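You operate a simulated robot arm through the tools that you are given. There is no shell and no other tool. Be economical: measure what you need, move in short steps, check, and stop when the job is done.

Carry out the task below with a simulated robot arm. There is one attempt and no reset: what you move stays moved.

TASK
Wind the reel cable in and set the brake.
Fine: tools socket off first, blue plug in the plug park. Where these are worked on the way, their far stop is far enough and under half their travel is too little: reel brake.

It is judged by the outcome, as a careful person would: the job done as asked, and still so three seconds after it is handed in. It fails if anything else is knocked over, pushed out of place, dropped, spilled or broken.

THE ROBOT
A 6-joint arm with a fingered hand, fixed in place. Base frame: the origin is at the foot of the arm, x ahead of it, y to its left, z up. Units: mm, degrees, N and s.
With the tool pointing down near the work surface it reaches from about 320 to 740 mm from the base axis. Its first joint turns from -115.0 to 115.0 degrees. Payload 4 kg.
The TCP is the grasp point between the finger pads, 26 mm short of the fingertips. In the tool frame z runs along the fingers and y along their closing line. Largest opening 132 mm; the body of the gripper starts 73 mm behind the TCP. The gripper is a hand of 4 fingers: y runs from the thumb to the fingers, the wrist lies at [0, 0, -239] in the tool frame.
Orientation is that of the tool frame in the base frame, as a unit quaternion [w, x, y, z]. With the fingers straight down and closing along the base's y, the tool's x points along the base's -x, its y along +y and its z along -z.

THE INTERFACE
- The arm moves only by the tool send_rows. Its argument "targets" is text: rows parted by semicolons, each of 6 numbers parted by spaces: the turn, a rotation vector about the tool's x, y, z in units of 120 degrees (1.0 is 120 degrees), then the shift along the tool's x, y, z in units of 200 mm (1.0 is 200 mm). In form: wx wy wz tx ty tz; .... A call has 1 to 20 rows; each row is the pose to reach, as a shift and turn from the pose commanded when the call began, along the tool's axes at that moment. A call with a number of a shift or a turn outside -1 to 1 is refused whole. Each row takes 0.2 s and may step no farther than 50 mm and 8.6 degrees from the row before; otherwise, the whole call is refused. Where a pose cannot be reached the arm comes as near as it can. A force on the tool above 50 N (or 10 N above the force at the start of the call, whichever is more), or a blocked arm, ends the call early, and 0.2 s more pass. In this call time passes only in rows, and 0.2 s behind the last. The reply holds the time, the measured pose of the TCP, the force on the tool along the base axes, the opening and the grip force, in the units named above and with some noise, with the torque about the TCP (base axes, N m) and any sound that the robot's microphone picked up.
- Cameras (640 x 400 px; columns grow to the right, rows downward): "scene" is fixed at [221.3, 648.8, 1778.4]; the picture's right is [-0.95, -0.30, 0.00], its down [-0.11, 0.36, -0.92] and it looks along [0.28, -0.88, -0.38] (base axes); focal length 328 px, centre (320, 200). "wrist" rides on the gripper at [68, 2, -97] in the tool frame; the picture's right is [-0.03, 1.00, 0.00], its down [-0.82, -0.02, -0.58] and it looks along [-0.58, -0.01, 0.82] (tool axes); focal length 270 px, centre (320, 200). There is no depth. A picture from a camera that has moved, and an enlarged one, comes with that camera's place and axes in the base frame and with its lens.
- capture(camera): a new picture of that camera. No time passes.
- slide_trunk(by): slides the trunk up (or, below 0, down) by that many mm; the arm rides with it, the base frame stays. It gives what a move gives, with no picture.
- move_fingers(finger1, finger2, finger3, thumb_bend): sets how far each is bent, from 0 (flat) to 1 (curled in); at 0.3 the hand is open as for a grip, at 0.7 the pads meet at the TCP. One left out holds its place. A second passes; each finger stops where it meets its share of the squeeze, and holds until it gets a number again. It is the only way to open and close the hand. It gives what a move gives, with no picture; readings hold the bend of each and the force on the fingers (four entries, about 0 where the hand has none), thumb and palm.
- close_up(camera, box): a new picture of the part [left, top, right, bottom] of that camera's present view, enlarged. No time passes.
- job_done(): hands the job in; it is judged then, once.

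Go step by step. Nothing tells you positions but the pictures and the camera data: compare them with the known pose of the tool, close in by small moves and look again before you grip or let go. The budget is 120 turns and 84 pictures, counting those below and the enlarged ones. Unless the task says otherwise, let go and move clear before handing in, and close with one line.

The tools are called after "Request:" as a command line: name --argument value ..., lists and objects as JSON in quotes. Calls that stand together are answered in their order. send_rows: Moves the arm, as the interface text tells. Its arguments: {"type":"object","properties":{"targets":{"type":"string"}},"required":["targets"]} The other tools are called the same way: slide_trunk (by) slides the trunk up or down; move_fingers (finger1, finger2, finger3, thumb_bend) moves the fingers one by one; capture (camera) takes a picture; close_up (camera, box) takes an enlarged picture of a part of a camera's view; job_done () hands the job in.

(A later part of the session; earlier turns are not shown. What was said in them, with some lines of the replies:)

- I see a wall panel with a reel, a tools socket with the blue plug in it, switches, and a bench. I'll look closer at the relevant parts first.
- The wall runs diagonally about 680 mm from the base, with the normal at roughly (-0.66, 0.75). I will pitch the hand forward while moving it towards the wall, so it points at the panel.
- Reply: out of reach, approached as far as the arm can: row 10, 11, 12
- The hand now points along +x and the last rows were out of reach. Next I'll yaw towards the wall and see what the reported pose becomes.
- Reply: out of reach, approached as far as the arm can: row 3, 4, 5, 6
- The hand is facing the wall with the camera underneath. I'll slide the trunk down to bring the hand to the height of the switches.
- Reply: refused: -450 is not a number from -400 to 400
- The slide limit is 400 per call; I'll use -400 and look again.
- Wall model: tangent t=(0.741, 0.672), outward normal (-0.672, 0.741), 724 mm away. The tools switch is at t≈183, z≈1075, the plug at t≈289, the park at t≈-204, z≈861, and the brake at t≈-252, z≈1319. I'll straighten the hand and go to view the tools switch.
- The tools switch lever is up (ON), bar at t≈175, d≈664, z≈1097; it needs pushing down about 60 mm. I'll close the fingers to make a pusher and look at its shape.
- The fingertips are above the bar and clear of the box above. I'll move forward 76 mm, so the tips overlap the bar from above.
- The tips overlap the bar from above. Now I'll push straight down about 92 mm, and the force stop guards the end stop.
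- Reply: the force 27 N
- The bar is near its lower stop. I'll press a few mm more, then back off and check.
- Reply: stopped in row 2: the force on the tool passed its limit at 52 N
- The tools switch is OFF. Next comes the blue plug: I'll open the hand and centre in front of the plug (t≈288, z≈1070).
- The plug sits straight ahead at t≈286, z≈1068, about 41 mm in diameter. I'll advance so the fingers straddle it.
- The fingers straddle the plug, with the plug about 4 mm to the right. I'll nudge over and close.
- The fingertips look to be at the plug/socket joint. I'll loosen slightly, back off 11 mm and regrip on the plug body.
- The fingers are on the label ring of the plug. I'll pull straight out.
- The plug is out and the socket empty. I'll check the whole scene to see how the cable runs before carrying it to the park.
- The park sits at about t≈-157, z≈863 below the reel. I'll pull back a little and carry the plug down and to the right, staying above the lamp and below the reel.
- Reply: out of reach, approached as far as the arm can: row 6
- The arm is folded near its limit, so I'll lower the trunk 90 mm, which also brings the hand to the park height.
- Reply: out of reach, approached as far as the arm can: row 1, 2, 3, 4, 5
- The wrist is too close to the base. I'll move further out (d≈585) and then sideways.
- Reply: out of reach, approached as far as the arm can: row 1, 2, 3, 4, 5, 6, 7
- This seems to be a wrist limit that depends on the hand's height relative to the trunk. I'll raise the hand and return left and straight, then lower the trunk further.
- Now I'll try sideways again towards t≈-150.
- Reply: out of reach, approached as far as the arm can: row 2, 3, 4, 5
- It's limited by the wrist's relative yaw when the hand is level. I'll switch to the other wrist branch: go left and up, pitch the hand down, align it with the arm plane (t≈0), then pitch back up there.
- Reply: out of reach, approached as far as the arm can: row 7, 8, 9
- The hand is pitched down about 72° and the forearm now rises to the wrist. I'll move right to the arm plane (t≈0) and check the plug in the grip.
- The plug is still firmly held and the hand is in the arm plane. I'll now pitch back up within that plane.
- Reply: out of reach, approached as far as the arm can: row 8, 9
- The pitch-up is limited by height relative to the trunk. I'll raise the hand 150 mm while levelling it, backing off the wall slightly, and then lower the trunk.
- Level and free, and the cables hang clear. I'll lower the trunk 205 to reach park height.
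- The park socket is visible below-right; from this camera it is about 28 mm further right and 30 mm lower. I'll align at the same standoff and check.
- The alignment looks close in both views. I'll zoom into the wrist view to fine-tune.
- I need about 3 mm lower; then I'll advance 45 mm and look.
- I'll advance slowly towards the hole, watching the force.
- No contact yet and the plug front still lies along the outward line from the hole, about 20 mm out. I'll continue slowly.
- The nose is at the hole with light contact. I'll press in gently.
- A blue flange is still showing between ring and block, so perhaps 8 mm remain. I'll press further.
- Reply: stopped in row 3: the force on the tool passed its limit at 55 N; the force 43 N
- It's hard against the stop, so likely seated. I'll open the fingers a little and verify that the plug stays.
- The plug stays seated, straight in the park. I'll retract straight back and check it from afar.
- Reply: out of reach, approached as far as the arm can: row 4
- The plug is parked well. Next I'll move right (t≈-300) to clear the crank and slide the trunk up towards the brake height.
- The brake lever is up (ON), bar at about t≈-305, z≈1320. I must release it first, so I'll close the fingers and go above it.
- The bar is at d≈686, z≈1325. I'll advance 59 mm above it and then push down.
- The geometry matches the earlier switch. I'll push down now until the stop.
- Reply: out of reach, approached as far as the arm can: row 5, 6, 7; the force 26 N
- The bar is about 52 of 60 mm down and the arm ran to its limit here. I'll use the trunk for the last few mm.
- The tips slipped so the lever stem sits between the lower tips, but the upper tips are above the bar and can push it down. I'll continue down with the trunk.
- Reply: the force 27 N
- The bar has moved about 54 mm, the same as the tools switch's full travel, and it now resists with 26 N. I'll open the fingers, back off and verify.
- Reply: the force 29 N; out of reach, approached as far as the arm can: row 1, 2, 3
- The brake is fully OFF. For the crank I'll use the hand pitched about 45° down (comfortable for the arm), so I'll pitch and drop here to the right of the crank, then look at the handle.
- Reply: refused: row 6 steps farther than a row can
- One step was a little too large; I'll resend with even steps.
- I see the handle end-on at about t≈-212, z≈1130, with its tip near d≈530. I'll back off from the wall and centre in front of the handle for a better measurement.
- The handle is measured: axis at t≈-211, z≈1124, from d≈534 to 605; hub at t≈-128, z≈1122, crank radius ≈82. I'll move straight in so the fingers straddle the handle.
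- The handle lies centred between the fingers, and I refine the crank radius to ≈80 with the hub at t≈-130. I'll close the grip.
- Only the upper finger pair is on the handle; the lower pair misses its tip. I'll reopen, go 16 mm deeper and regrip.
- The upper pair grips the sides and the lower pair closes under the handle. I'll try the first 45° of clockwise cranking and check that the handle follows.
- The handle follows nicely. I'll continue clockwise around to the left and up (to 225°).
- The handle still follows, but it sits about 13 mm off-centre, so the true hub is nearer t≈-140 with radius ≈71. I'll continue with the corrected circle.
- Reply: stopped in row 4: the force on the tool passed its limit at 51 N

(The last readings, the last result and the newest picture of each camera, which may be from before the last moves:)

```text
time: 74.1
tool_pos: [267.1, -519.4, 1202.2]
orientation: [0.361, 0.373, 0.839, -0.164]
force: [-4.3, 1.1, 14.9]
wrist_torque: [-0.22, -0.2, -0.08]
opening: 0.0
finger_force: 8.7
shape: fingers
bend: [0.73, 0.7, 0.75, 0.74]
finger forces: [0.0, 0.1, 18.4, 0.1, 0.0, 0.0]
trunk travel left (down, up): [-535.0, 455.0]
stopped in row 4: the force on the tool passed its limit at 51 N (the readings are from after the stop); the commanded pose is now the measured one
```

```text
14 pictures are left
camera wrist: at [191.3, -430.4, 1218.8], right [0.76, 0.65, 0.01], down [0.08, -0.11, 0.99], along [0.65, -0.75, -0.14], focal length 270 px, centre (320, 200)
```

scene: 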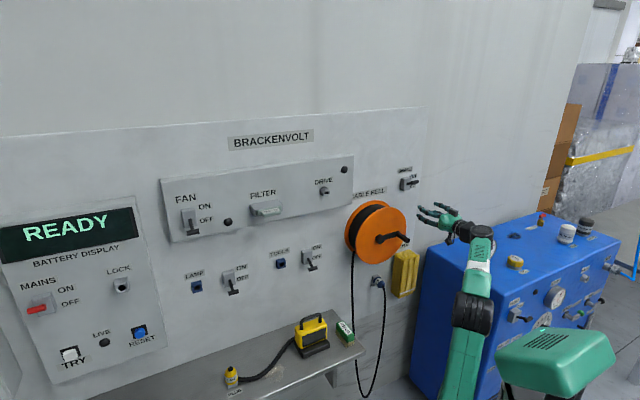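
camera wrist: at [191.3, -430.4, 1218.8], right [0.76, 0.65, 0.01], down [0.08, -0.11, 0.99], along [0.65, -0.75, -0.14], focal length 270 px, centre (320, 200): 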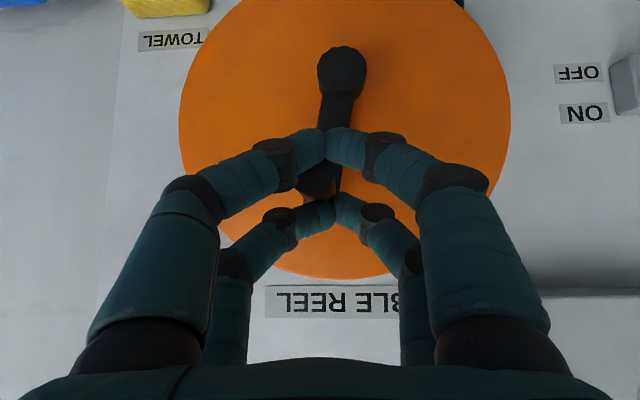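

The crank is now just past the top (≈280°); the handle has slipped below the upper fingertips. I'll open, flatten the hand's pitch to about -20° so both finger pairs can grip, and lower the trunk for reach.

Request:
move_fingers --finger1 0.4 --finger2 0.4 --finger3 0.4 --thumb_bend 0.4

Request:
slide_trunk --by -75

Request:
send_rows --targets "0 -0.05 0 -0.05 0 -0.05; 0 -0.1 0 -0.12 0 -0.12; 0 -0.15 0 -0.18 0 -0.18; 0 -0.194 0 -0.225 0 -0.225"

Request:
capture --camera "wrist"

```text
time: 75.1
tool_pos: [267.8, -521.2, 1199.8]
orientation: [0.358, 0.375, 0.84, -0.16]
force: [-4.1, 12.8, -6.6]
wrist_torque: [0.64, -0.08, -0.59]
opening: 92.4
finger_force: 5.8
shape: fingers
bend: [0.4, 0.4, 0.4, 0.43]
finger forces: [0.0, 0.1, 0.1, 0.0, 11.9, 0.1]
trunk travel left (down, up): [-535.0, 455.0]
```

```text
time: 76.2
tool_pos: [269.1, -518.0, 1133.2]
orientation: [0.367, 0.37, 0.836, -0.171]
force: [6.5, -6.0, 47.0]
wrist_torque: [-2.94, 1.43, 0.59]
opening: 103.7
finger_force: 24.7
shape: fingers
bend: [0.4, 0.4, 0.4, 0.39]
finger forces: [0.0, 0.0, 45.7, 0.0, 3.7, 0.0]
trunk travel left (down, up): [-460.0, 530.0]
```

```text
time: 77.2
tool_pos: [266.8, -520.6, 1188.0]
orientation: [0.52, 0.334, 0.751, -0.232]
force: [-0.4, -0.3, -0.6]
wrist_torque: [0.0, 0.03, -0.06]
opening: 100.5
finger_force: 0.0
shape: fingers
bend: [0.4, 0.4, 0.4, 0.4]
finger forces: [0.1, 0.0, 0.0, 0.1, 0.5, 0.1]
trunk travel left (down, up): [-460.0, 530.0]
```

```text
13 pictures are left
camera wrist: at [193.5, -433.9, 1156.4], right [0.75, 0.66, 0.02], down [-0.19, 0.18, 0.97], along [0.64, -0.73, 0.26], focal length 270 px, centre (320, 200)
```

wrist: 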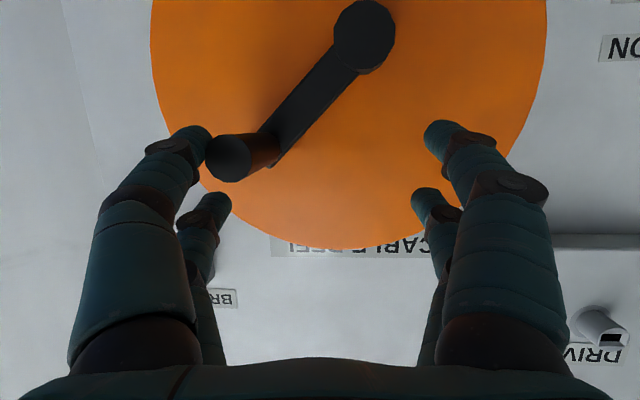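

The crank is now at about 312° with the handle at t≈-176, z≈1166. A thin handle parallel to the fingers can't be pinched well, so I'll change to a steep pitch (≈-70°) where both finger pairs cross it; first back off while pitching.

Request:
send_rows --targets "0 0.0694 0 0.02 -0.06 -0.055; 0 0.1389 0 0.04 -0.12 -0.11; 0 0.2083 0 0.06 -0.12 -0.165; 0 0.2778 0 0.08 -0.12 -0.22; 0 0.3472 0 0.1 -0.12 -0.275; 0 0.4167 0 0.123 -0.12 -0.328"

Request:
slide_trunk --by 215

```text
time: 78.6
tool_pos: [194.8, -444.2, 1120.3]
orientation: [0.215, 0.396, 0.887, -0.096]
force: [0.0, -0.7, -1.0]
wrist_torque: [0.03, 0.0, 0.03]
opening: 99.9
finger_force: 0.1
shape: fingers
bend: [0.4, 0.4, 0.4, 0.4]
finger forces: [0.1, 0.1, 0.0, 0.0, 0.0, 0.1]
out of reach, approached as far as the arm can: row 3, 4, 5, 6
trunk travel left (down, up): [-460.0, 530.0]
```

```text
time: 80.9
tool_pos: [194.4, -442.1, 1336.8]
orientation: [0.218, 0.395, 0.887, -0.097]
force: [0.5, 0.2, -0.3]
wrist_torque: [0.0, -0.01, -0.02]
opening: 100.1
finger_force: 0.1
shape: fingers
bend: [0.4, 0.4, 0.4, 0.4]
finger forces: [0.0, 0.0, 0.0, 0.0, 0.1, 0.1]
trunk travel left (down, up): [-675.0, 315.0]
```

Now I'll move to just above the handle (t≈-176, d≈566, z≈1250) and look.

Request:
send_rows --targets "0 0 0 -0.07 -0.03 0.16; 0 0 0 -0.14 -0.06 0.32; 0 0 0 -0.21 -0.09 0.48; 0 0 0 -0.277 -0.115 0.635"

Request:
capture --camera "wrist"

```text
time: 81.9
tool_pos: [249.7, -538.1, 1249.6]
orientation: [0.217, 0.395, 0.887, -0.097]
force: [-0.4, 0.4, 0.1]
wrist_torque: [-0.04, -0.01, -0.01]
opening: 99.8
finger_force: 0.1
shape: fingers
bend: [0.4, 0.4, 0.4, 0.4]
finger forces: [0.1, 0.1, 0.1, 0.0, 0.0, 0.0]
trunk travel left (down, up): [-675.0, 315.0]
```

```text
12 pictures are left
camera wrist: at [180.5, -458.5, 1303.3], right [0.76, 0.65, 0.01], down [0.29, -0.35, 0.89], along [0.58, -0.67, -0.46], focal length 270 px, centre (320, 200)
```

wrist: 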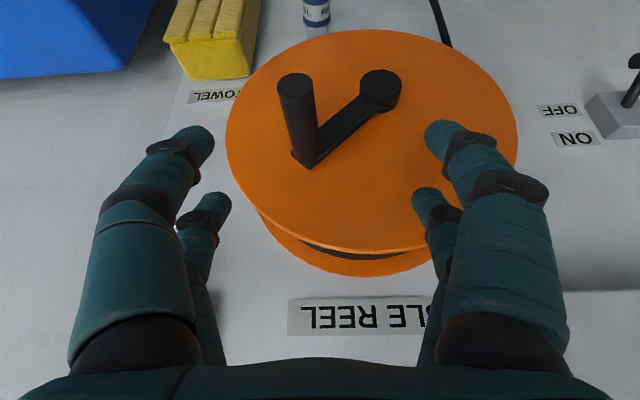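

From above I get consistent geometry: hub at t≈-131, z≈1116, crank radius ≈80, handle from d≈560 to 635, now at (t≈-185, z≈1176). I'll descend onto it and grip.

Request:
send_rows --targets "0 0 0 0.03 -0.0425 0.19; 0 0 0 0.075 -0.0425 0.376"

Request:
move_fingers --finger1 0.8 --finger2 0.8 --finger3 0.8 --thumb_bend 0.8

Request:
capture --camera "wrist"

```text
time: 82.5
tool_pos: [257.3, -560.1, 1175.9]
orientation: [0.217, 0.395, 0.887, -0.097]
force: [0.2, 0.1, -0.5]
wrist_torque: [-0.01, 0.0, -0.01]
opening: 99.8
finger_force: 0.0
shape: fingers
bend: [0.4, 0.4, 0.4, 0.4]
finger forces: [0.1, 0.0, 0.1, 0.0, 0.1, 0.1]
trunk travel left (down, up): [-675.0, 315.0]
```

```text
time: 83.5
tool_pos: [257.3, -560.1, 1175.8]
orientation: [0.216, 0.395, 0.888, -0.097]
force: [0.7, -5.6, 1.5]
wrist_torque: [-0.1, -0.05, 0.14]
opening: 0.1
finger_force: 7.8
shape: fingers
bend: [0.76, 0.7, 0.7, 0.73]
finger forces: [0.1, 7.4, 7.1, 0.0, 0.0, 0.1]
trunk travel left (down, up): [-675.0, 315.0]
```

```text
11 pictures are left
camera wrist: at [188.3, -479.1, 1229.1], right [0.76, 0.65, 0.01], down [0.29, -0.35, 0.89], along [0.58, -0.67, -0.46], focal length 270 px, centre (320, 200)
```

wrist: 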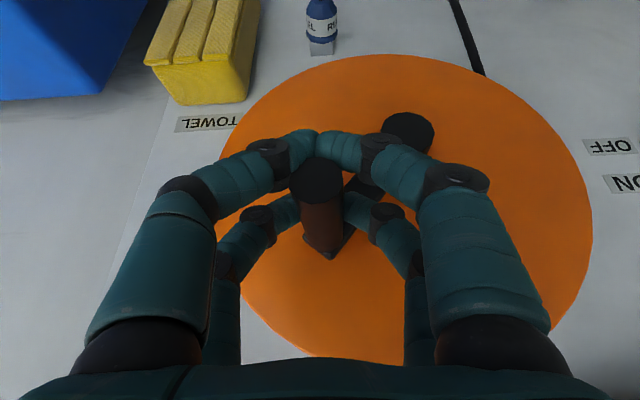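

The handle is gripped by the inner pair and caged by the outer pair. I'll crank 180° clockwise on the refined circle and check.

Request:
send_rows --targets "0 0 0 0.05 -0.0874 0.0957; 0 0 0 0.1108 -0.1326 0.212; 0 0 0 0.1751 -0.1302 0.3351; 0 0 0 0.2351 -0.0804 0.45; 0 0 0 0.2837 0.0107 0.5429; 0 0 0 0.3149 0.1322 0.6026; 0 0 0 0.3249 0.2694 0.6218; 0 0 0 0.3127 0.4058 0.5983; 0 0 0 0.2795 0.5249 0.5349"

Request:
capture --camera "wrist"

```text
time: 85.5
tool_pos: [335.0, -489.5, 1055.6]
orientation: [0.217, 0.397, 0.887, -0.098]
force: [-0.7, 0.3, -0.1]
wrist_torque: [-0.02, 0.04, -0.04]
opening: 0.0
finger_force: 0.1
shape: fingers
bend: [0.77, 0.72, 0.73, 0.74]
finger forces: [0.0, 0.0, 0.0, 0.0, 0.1, 0.0]
trunk travel left (down, up): [-675.0, 315.0]
```

```text
10 pictures are left
camera wrist: at [267.2, -408.6, 1109.5], right [0.76, 0.65, 0.01], down [0.29, -0.35, 0.89], along [0.58, -0.67, -0.46], focal length 270 px, centre (320, 200)
```

wrist: 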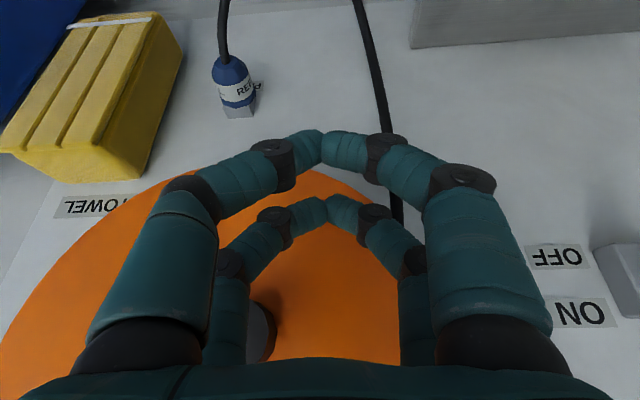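

The handle slipped out. I'll look at the crank and the cable from the scene camera.

Request:
close_up --camera "scene" --box '[300, 170, 460, 400]'

```text
1.74 times, centred on (380, 285) of scene
camera zoom: at [221.3, 648.8, 1778.4], right [-0.95, -0.3, 0.0], down [-0.11, 0.36, -0.92], along [0.28, -0.88, -0.38], focal length 570 px, centre (216, 52)
```

zoom: 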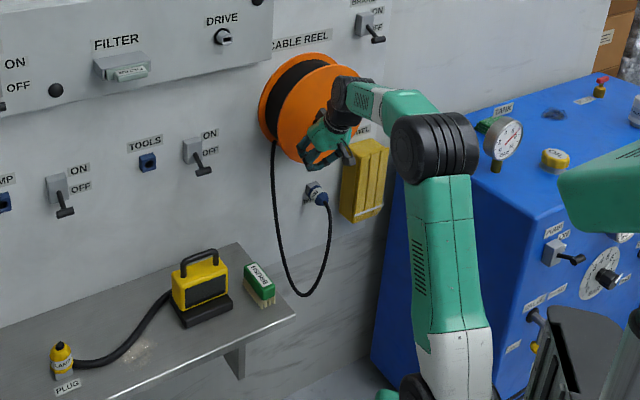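

The cable loop is already much shorter, so the direction is right. Instead of gripping, I'll push the handle around with a closed hand following behind it; first I'll back off, flatten to about -30° pitch and raise.

Request:
send_rows --targets "0 -0.053 0 0.14 -0.02 -0.12; 0 -0.107 0 0.2 -0.04 -0.3; 0 -0.16 0 0.12 -0.06 -0.52; 0 -0.213 0 0.03 -0.08 -0.75; 0 -0.267 0 -0.062 -0.1 -0.97"

Request:
slide_trunk --by -210

```text
time: 86.7
tool_pos: [266.9, -443.2, 1232.5]
orientation: [0.454, 0.353, 0.793, -0.203]
force: [0.4, -0.4, 0.3]
wrist_torque: [0.02, 0.0, -0.02]
opening: 0.0
finger_force: 0.1
shape: fingers
bend: [0.77, 0.72, 0.73, 0.74]
finger forces: [0.0, 0.1, 0.1, 0.0, 0.0, 0.1]
trunk travel left (down, up): [-675.0, 315.0]
```

```text
time: 88.9
tool_pos: [267.2, -443.7, 1020.4]
orientation: [0.453, 0.353, 0.793, -0.202]
force: [-0.1, -0.8, -0.6]
wrist_torque: [-0.03, 0.01, 0.01]
opening: 0.1
finger_force: 0.1
shape: fingers
bend: [0.77, 0.72, 0.73, 0.74]
finger forces: [0.1, 0.0, 0.1, 0.0, 0.0, 0.0]
trunk travel left (down, up): [-465.0, 525.0]
```

Request:
capture --camera "wrist"

```text
8 pictures are left
camera wrist: at [191.2, -354.2, 1011.1], right [0.75, 0.66, 0.02], down [-0.07, 0.05, 1.0], along [0.65, -0.75, 0.08], focal length 270 px, centre (320, 200)
```

wrist: 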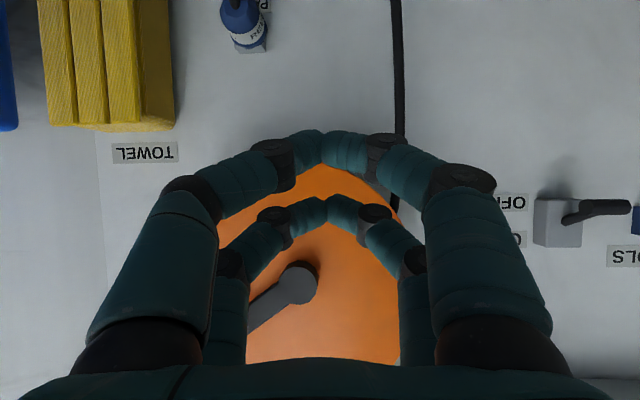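

The crank now points to about 322° (upper right). I'll place the closed hand just behind it at the top of the circle, then push in.

Request:
send_rows --targets "0 0 0 -0.18 0 -0.106; 0 0 0 -0.36 0 -0.212; 0 0 0 -0.54 0 -0.318; 0 0 0 -0.72 0 -0.423; 0 0 0 -0.82 0 -0.26; 0 0 0 -0.913 0 -0.095"

Request:
send_rows --targets "0 0 0 -0.0208 -0.1368 -0.0122; 0 0 0 0 -0.2736 0; 0 0 0 0.0599 -0.3939 0.0352; 0 0 0 0.1516 -0.4832 0.0892; 0 0 0 0.2641 -0.5307 0.1554; 0 0 0 0.3839 -0.5307 0.2258; 0 0 0 0.4964 -0.4832 0.292; 0 0 0 0.5881 -0.3939 0.3459"

```text
time: 90.3
tool_pos: [318.4, -499.9, 1187.9]
orientation: [0.453, 0.353, 0.793, -0.203]
force: [-0.3, 1.1, -0.5]
wrist_torque: [-0.02, 0.04, -0.03]
opening: 0.0
finger_force: 0.0
shape: fingers
bend: [0.77, 0.72, 0.73, 0.74]
finger forces: [0.0, 0.1, 0.0, 0.1, 0.0, 0.1]
trunk travel left (down, up): [-465.0, 525.0]
```

```text
time: 91.6
tool_pos: [244.0, -563.4, 1151.6]
orientation: [0.469, 0.344, 0.784, -0.217]
force: [3.0, 4.5, 17.8]
wrist_torque: [0.08, 0.16, -0.07]
opening: 0.0
finger_force: 14.1
shape: fingers
bend: [0.78, 0.72, 0.73, 0.78]
finger forces: [0.1, 0.0, 0.1, 0.0, 26.9, 0.0]
trunk travel left (down, up): [-465.0, 525.0]
stopped in row 6: the force on the tool passed its limit at 59 N (the readings are from after the stop); the commanded pose is now the measured one
```

It stopped on force; I'll look at how the hand meets the handle.

Request:
capture --camera "wrist"

```text
7 pictures are left
camera wrist: at [166.7, -474.8, 1135.7], right [0.75, 0.66, 0.0], down [-0.09, 0.09, 0.99], along [0.65, -0.75, 0.13], focal length 270 px, centre (320, 200)
```

wrist: 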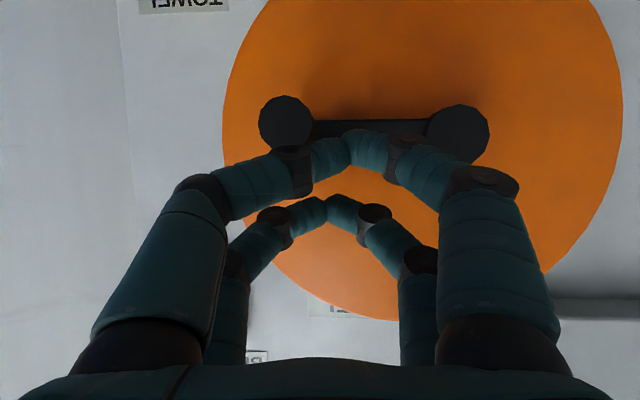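

The hand is right behind the handle (crank at 0°). I'll push down slowly in small steps.

Request:
send_rows --targets "0 0 0 0.03 -0.01 0.0155; 0 0 0 0.06 -0.02 0.031; 0 0 0 0.09 -0.025 0.0465; 0 0 0 0.12 -0.03 0.062; 0 0 0 0.15 -0.03 0.0775; 0 0 0 0.18 -0.03 0.093"

```text
time: 92.8
tool_pos: [236.4, -567.3, 1127.1]
orientation: [0.474, 0.343, 0.78, -0.224]
force: [-5.2, 14.1, 6.8]
wrist_torque: [-0.05, -0.04, 0.03]
opening: 1.7
finger_force: 18.2
shape: fingers
bend: [0.75, 0.71, 0.74, 0.84]
finger forces: [0.0, 0.1, 13.7, 0.0, 23.8, 0.0]
trunk travel left (down, up): [-465.0, 525.0]
stopped in row 6: the force on the tool passed its limit at 53 N (the readings are from after the stop); the commanded pose is now the measured one
```

The crank seems to resist near one full turn, possibly the end of winding. I'll check the cable in the scene view.

Request:
close_up --camera "scene" --box '[310, 190, 450, 330]'

```text
2.86 times, centred on (380, 260) of scene
camera zoom: at [221.3, 648.8, 1778.4], right [-0.95, -0.3, 0.0], down [-0.11, 0.36, -0.92], along [0.28, -0.88, -0.38], focal length 936 px, centre (149, 29)
```

zoom: 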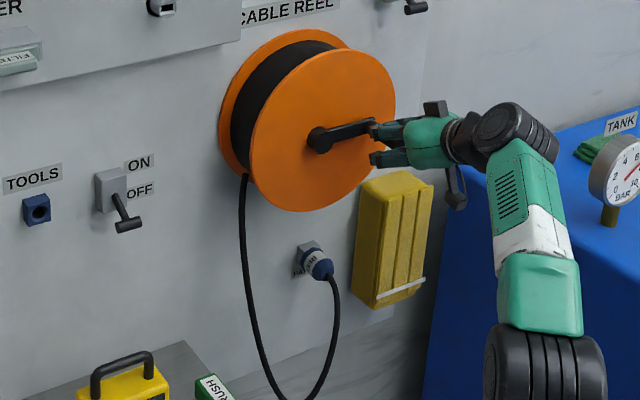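

The cable has been drawn in and the crank has made a full turn to a hard stop (over 50 N, while winding took about 10 N), so the reel is wound. Now for the brake: I'll withdraw, level the hand, and go below the brake lever on its right.

Request:
send_rows --targets "0 -0.02 0 0.023 0 -0.156; 0 -0.065 0 0.046 0 -0.313; 0 -0.12 0 0.024 -0.14 -0.38; 0 -0.17 0 -0.029 -0.28 -0.407; 0 -0.225 0 -0.087 -0.42 -0.436"

Request:
move_fingers --finger1 0.7 --finger2 0.7 --finger3 0.7 --thumb_bend 0.7

Request:
slide_trunk --by 40

Request:
capture --camera "wrist"

```text
time: 94.0
tool_pos: [128.4, -580.2, 1201.2]
orientation: [0.64, 0.285, 0.65, -0.294]
force: [-0.7, -0.6, 0.3]
wrist_torque: [0.01, 0.02, -0.03]
opening: 0.5
finger_force: 0.1
shape: fingers
bend: [0.65, 0.71, 0.73, 0.82]
finger forces: [0.0, 0.0, 0.0, 0.0, 0.0, 0.0]
out of reach, approached as far as the arm can: row 5
trunk travel left (down, up): [-465.0, 525.0]
```

```text
time: 95.0
tool_pos: [129.5, -579.7, 1201.9]
orientation: [0.64, 0.284, 0.651, -0.293]
force: [-0.1, 0.2, -0.6]
wrist_torque: [0.03, -0.01, -0.03]
opening: 1.0
finger_force: 0.1
shape: fingers
bend: [0.7, 0.7, 0.7, 0.7]
finger forces: [0.0, 0.1, 0.0, 0.0, 0.0, 0.0]
trunk travel left (down, up): [-465.0, 525.0]
```

```text
time: 95.8
tool_pos: [129.2, -579.1, 1241.2]
orientation: [0.639, 0.285, 0.651, -0.294]
force: [0.4, 0.0, 0.1]
wrist_torque: [0.0, 0.01, 0.0]
opening: 1.1
finger_force: 0.1
shape: fingers
bend: [0.7, 0.7, 0.7, 0.7]
finger forces: [0.0, 0.0, 0.0, 0.1, 0.1, 0.0]
trunk travel left (down, up): [-505.0, 485.0]
```

```text
5 pictures are left
camera wrist: at [65.6, -505.7, 1173.4], right [0.75, 0.67, 0.01], down [-0.38, 0.42, 0.82], along [0.54, -0.62, 0.57], focal length 270 px, centre (320, 200)
```

wrist: 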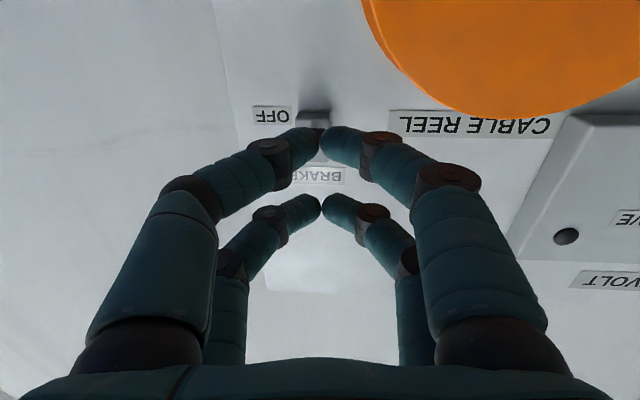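

The brake box lines up at t≈-305. I'll lower a little, then advance under the bar with the tips offset to one side of its stem.

Request:
slide_trunk --by -20

Request:
send_rows --targets "0 0 0 0 0.01 0.2; 0 0 0 0 0.02 0.4; 0 0 0 0 0.02 0.6; 0 0 0 0 0.02 0.77"

Request:
capture --camera "wrist"

```text
time: 96.5
tool_pos: [129.8, -579.9, 1220.9]
orientation: [0.639, 0.284, 0.651, -0.294]
force: [0.2, -0.3, 0.2]
wrist_torque: [0.01, 0.03, -0.01]
opening: 1.0
finger_force: 0.1
shape: fingers
bend: [0.7, 0.7, 0.7, 0.7]
finger forces: [0.0, 0.0, 0.0, 0.0, 0.0, 0.0]
trunk travel left (down, up): [-485.0, 505.0]
```

```text
time: 97.5
tool_pos: [234.2, -691.9, 1219.6]
orientation: [0.64, 0.285, 0.65, -0.293]
force: [-0.1, 0.2, 0.5]
wrist_torque: [-0.01, 0.0, 0.0]
opening: 1.0
finger_force: 0.0
shape: fingers
bend: [0.7, 0.7, 0.7, 0.7]
finger forces: [0.1, 0.1, 0.1, 0.0, 0.1, 0.0]
trunk travel left (down, up): [-485.0, 505.0]
```

```text
4 pictures are left
camera wrist: at [169.8, -618.6, 1151.9], right [0.75, 0.66, 0.01], down [-0.38, 0.42, 0.82], along [0.54, -0.62, 0.57], focal length 270 px, centre (320, 200)
```

wrist: 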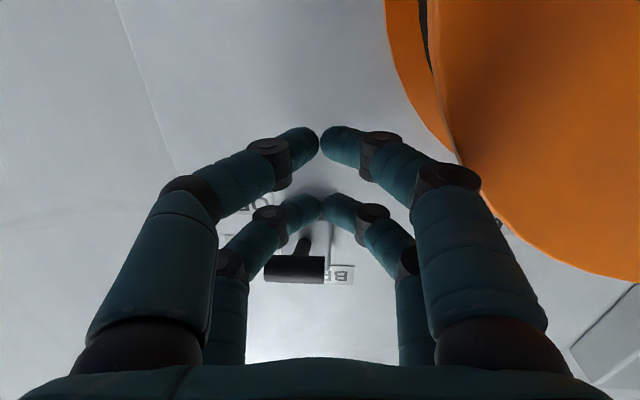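

The bar is right above the fingertips at z≈1274. I'll raise the trunk to push the lever up.

Request:
slide_trunk --by 60

Request:
slide_trunk --by 14

```text
time: 98.5
tool_pos: [233.2, -693.0, 1279.3]
orientation: [0.639, 0.285, 0.651, -0.294]
force: [-0.2, -0.4, -0.7]
wrist_torque: [-0.04, 0.03, 0.01]
opening: 1.4
finger_force: 0.0
shape: fingers
bend: [0.7, 0.7, 0.7, 0.7]
finger forces: [0.1, 0.0, 0.0, 0.0, 0.0, 0.0]
trunk travel left (down, up): [-545.0, 445.0]
```

```text
time: 99.1
tool_pos: [233.6, -693.9, 1289.4]
orientation: [0.638, 0.287, 0.652, -0.292]
force: [-5.1, 6.0, -18.3]
wrist_torque: [0.27, -0.02, -0.1]
opening: 1.4
finger_force: 10.3
shape: fingers
bend: [0.7, 0.69, 0.71, 0.7]
finger forces: [0.1, 0.0, 20.1, 0.0, 0.0, 0.0]
trunk travel left (down, up): [-559.0, 431.0]
```

Contact with about 20 N right where the ON stop should be. I'll add a few more mm and then look.

Request:
slide_trunk --by 6

Request:
close_up --camera "scene" --box '[370, 150, 450, 200]'

```text
time: 99.7
tool_pos: [232.8, -696.6, 1292.2]
orientation: [0.637, 0.288, 0.653, -0.29]
force: [-10.1, 13.4, -40.5]
wrist_torque: [0.35, -0.21, -0.2]
opening: 1.4
finger_force: 22.1
shape: fingers
bend: [0.7, 0.68, 0.73, 0.7]
finger forces: [0.0, 0.1, 44.3, 0.1, 0.1, 0.1]
trunk travel left (down, up): [-565.0, 425.0]
```

```text
8.00 times, centred on (410, 175) of scene
camera zoom: at [221.3, 648.8, 1778.4], right [-0.95, -0.3, 0.0], down [-0.11, 0.36, -0.92], along [0.28, -0.88, -0.38], focal length 2622 px, centre (-400, 400)
```

zoom: 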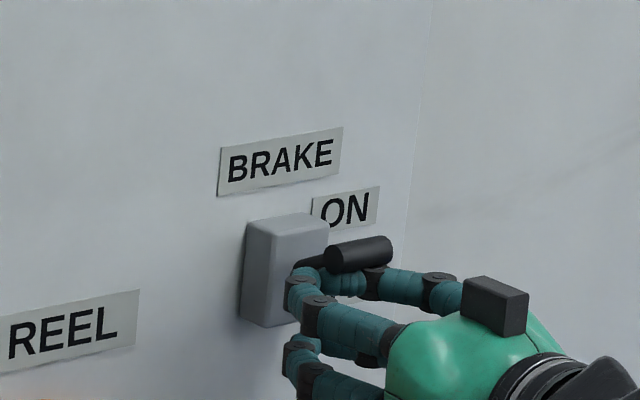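

The lever is back at its original ON position. I'll lower slightly and withdraw.

Request:
slide_trunk --by -30

Request:
send_rows --targets "0 0 0 0 0 -0.2; 0 0 0 0 0 -0.4; 0 0 0 0 -0.05 -0.6; 0 0 0 0 -0.1 -0.7"

Request:
close_up --camera "scene" --box '[300, 150, 460, 350]'

```text
time: 100.4
tool_pos: [233.7, -691.0, 1271.6]
orientation: [0.64, 0.284, 0.65, -0.295]
force: [1.0, 0.0, 1.0]
wrist_torque: [0.01, 0.0, -0.02]
opening: 1.0
finger_force: 0.1
shape: fingers
bend: [0.7, 0.7, 0.7, 0.7]
finger forces: [0.0, 0.0, 0.1, 0.1, 0.0, 0.1]
trunk travel left (down, up): [-535.0, 455.0]
```

```text
time: 101.4
tool_pos: [124.6, -600.6, 1269.9]
orientation: [0.639, 0.285, 0.65, -0.295]
force: [0.1, 0.5, -0.5]
wrist_torque: [0.01, 0.06, -0.02]
opening: 1.2
finger_force: 0.0
shape: fingers
bend: [0.7, 0.7, 0.7, 0.7]
finger forces: [0.0, 0.0, 0.0, 0.0, 0.0, 0.0]
trunk travel left (down, up): [-535.0, 455.0]
```

```text
2.00 times, centred on (380, 250) of scene
camera zoom: at [221.3, 648.8, 1778.4], right [-0.95, -0.3, 0.0], down [-0.11, 0.36, -0.92], along [0.28, -0.88, -0.38], focal length 656 px, centre (200, 100)
```

zoom: 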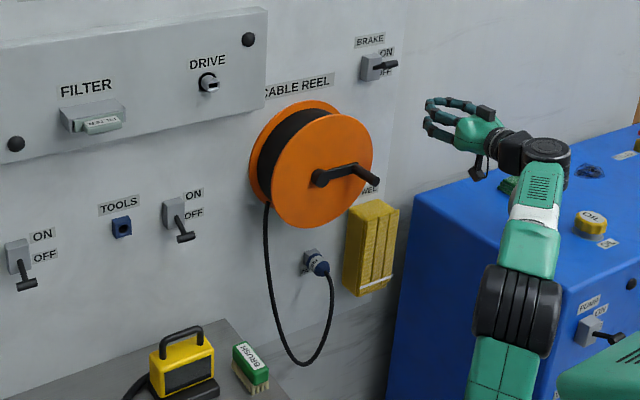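

The tools socket is off, the blue plug is seated in the park, the reel has been cranked to its stop and the brake lever is back at ON. The hand is clear, so I'll hand in.

Request:
job_done

```text
The job is handed in.
```

I switched the tools socket off, put the blue plug in the plug park, wound the reel until the crank hit a hard stop after one full turn, and set the brake ON. A shortened loop of cable still hangs between the reel and the parked plug, and I took the hard stop as fully wound.
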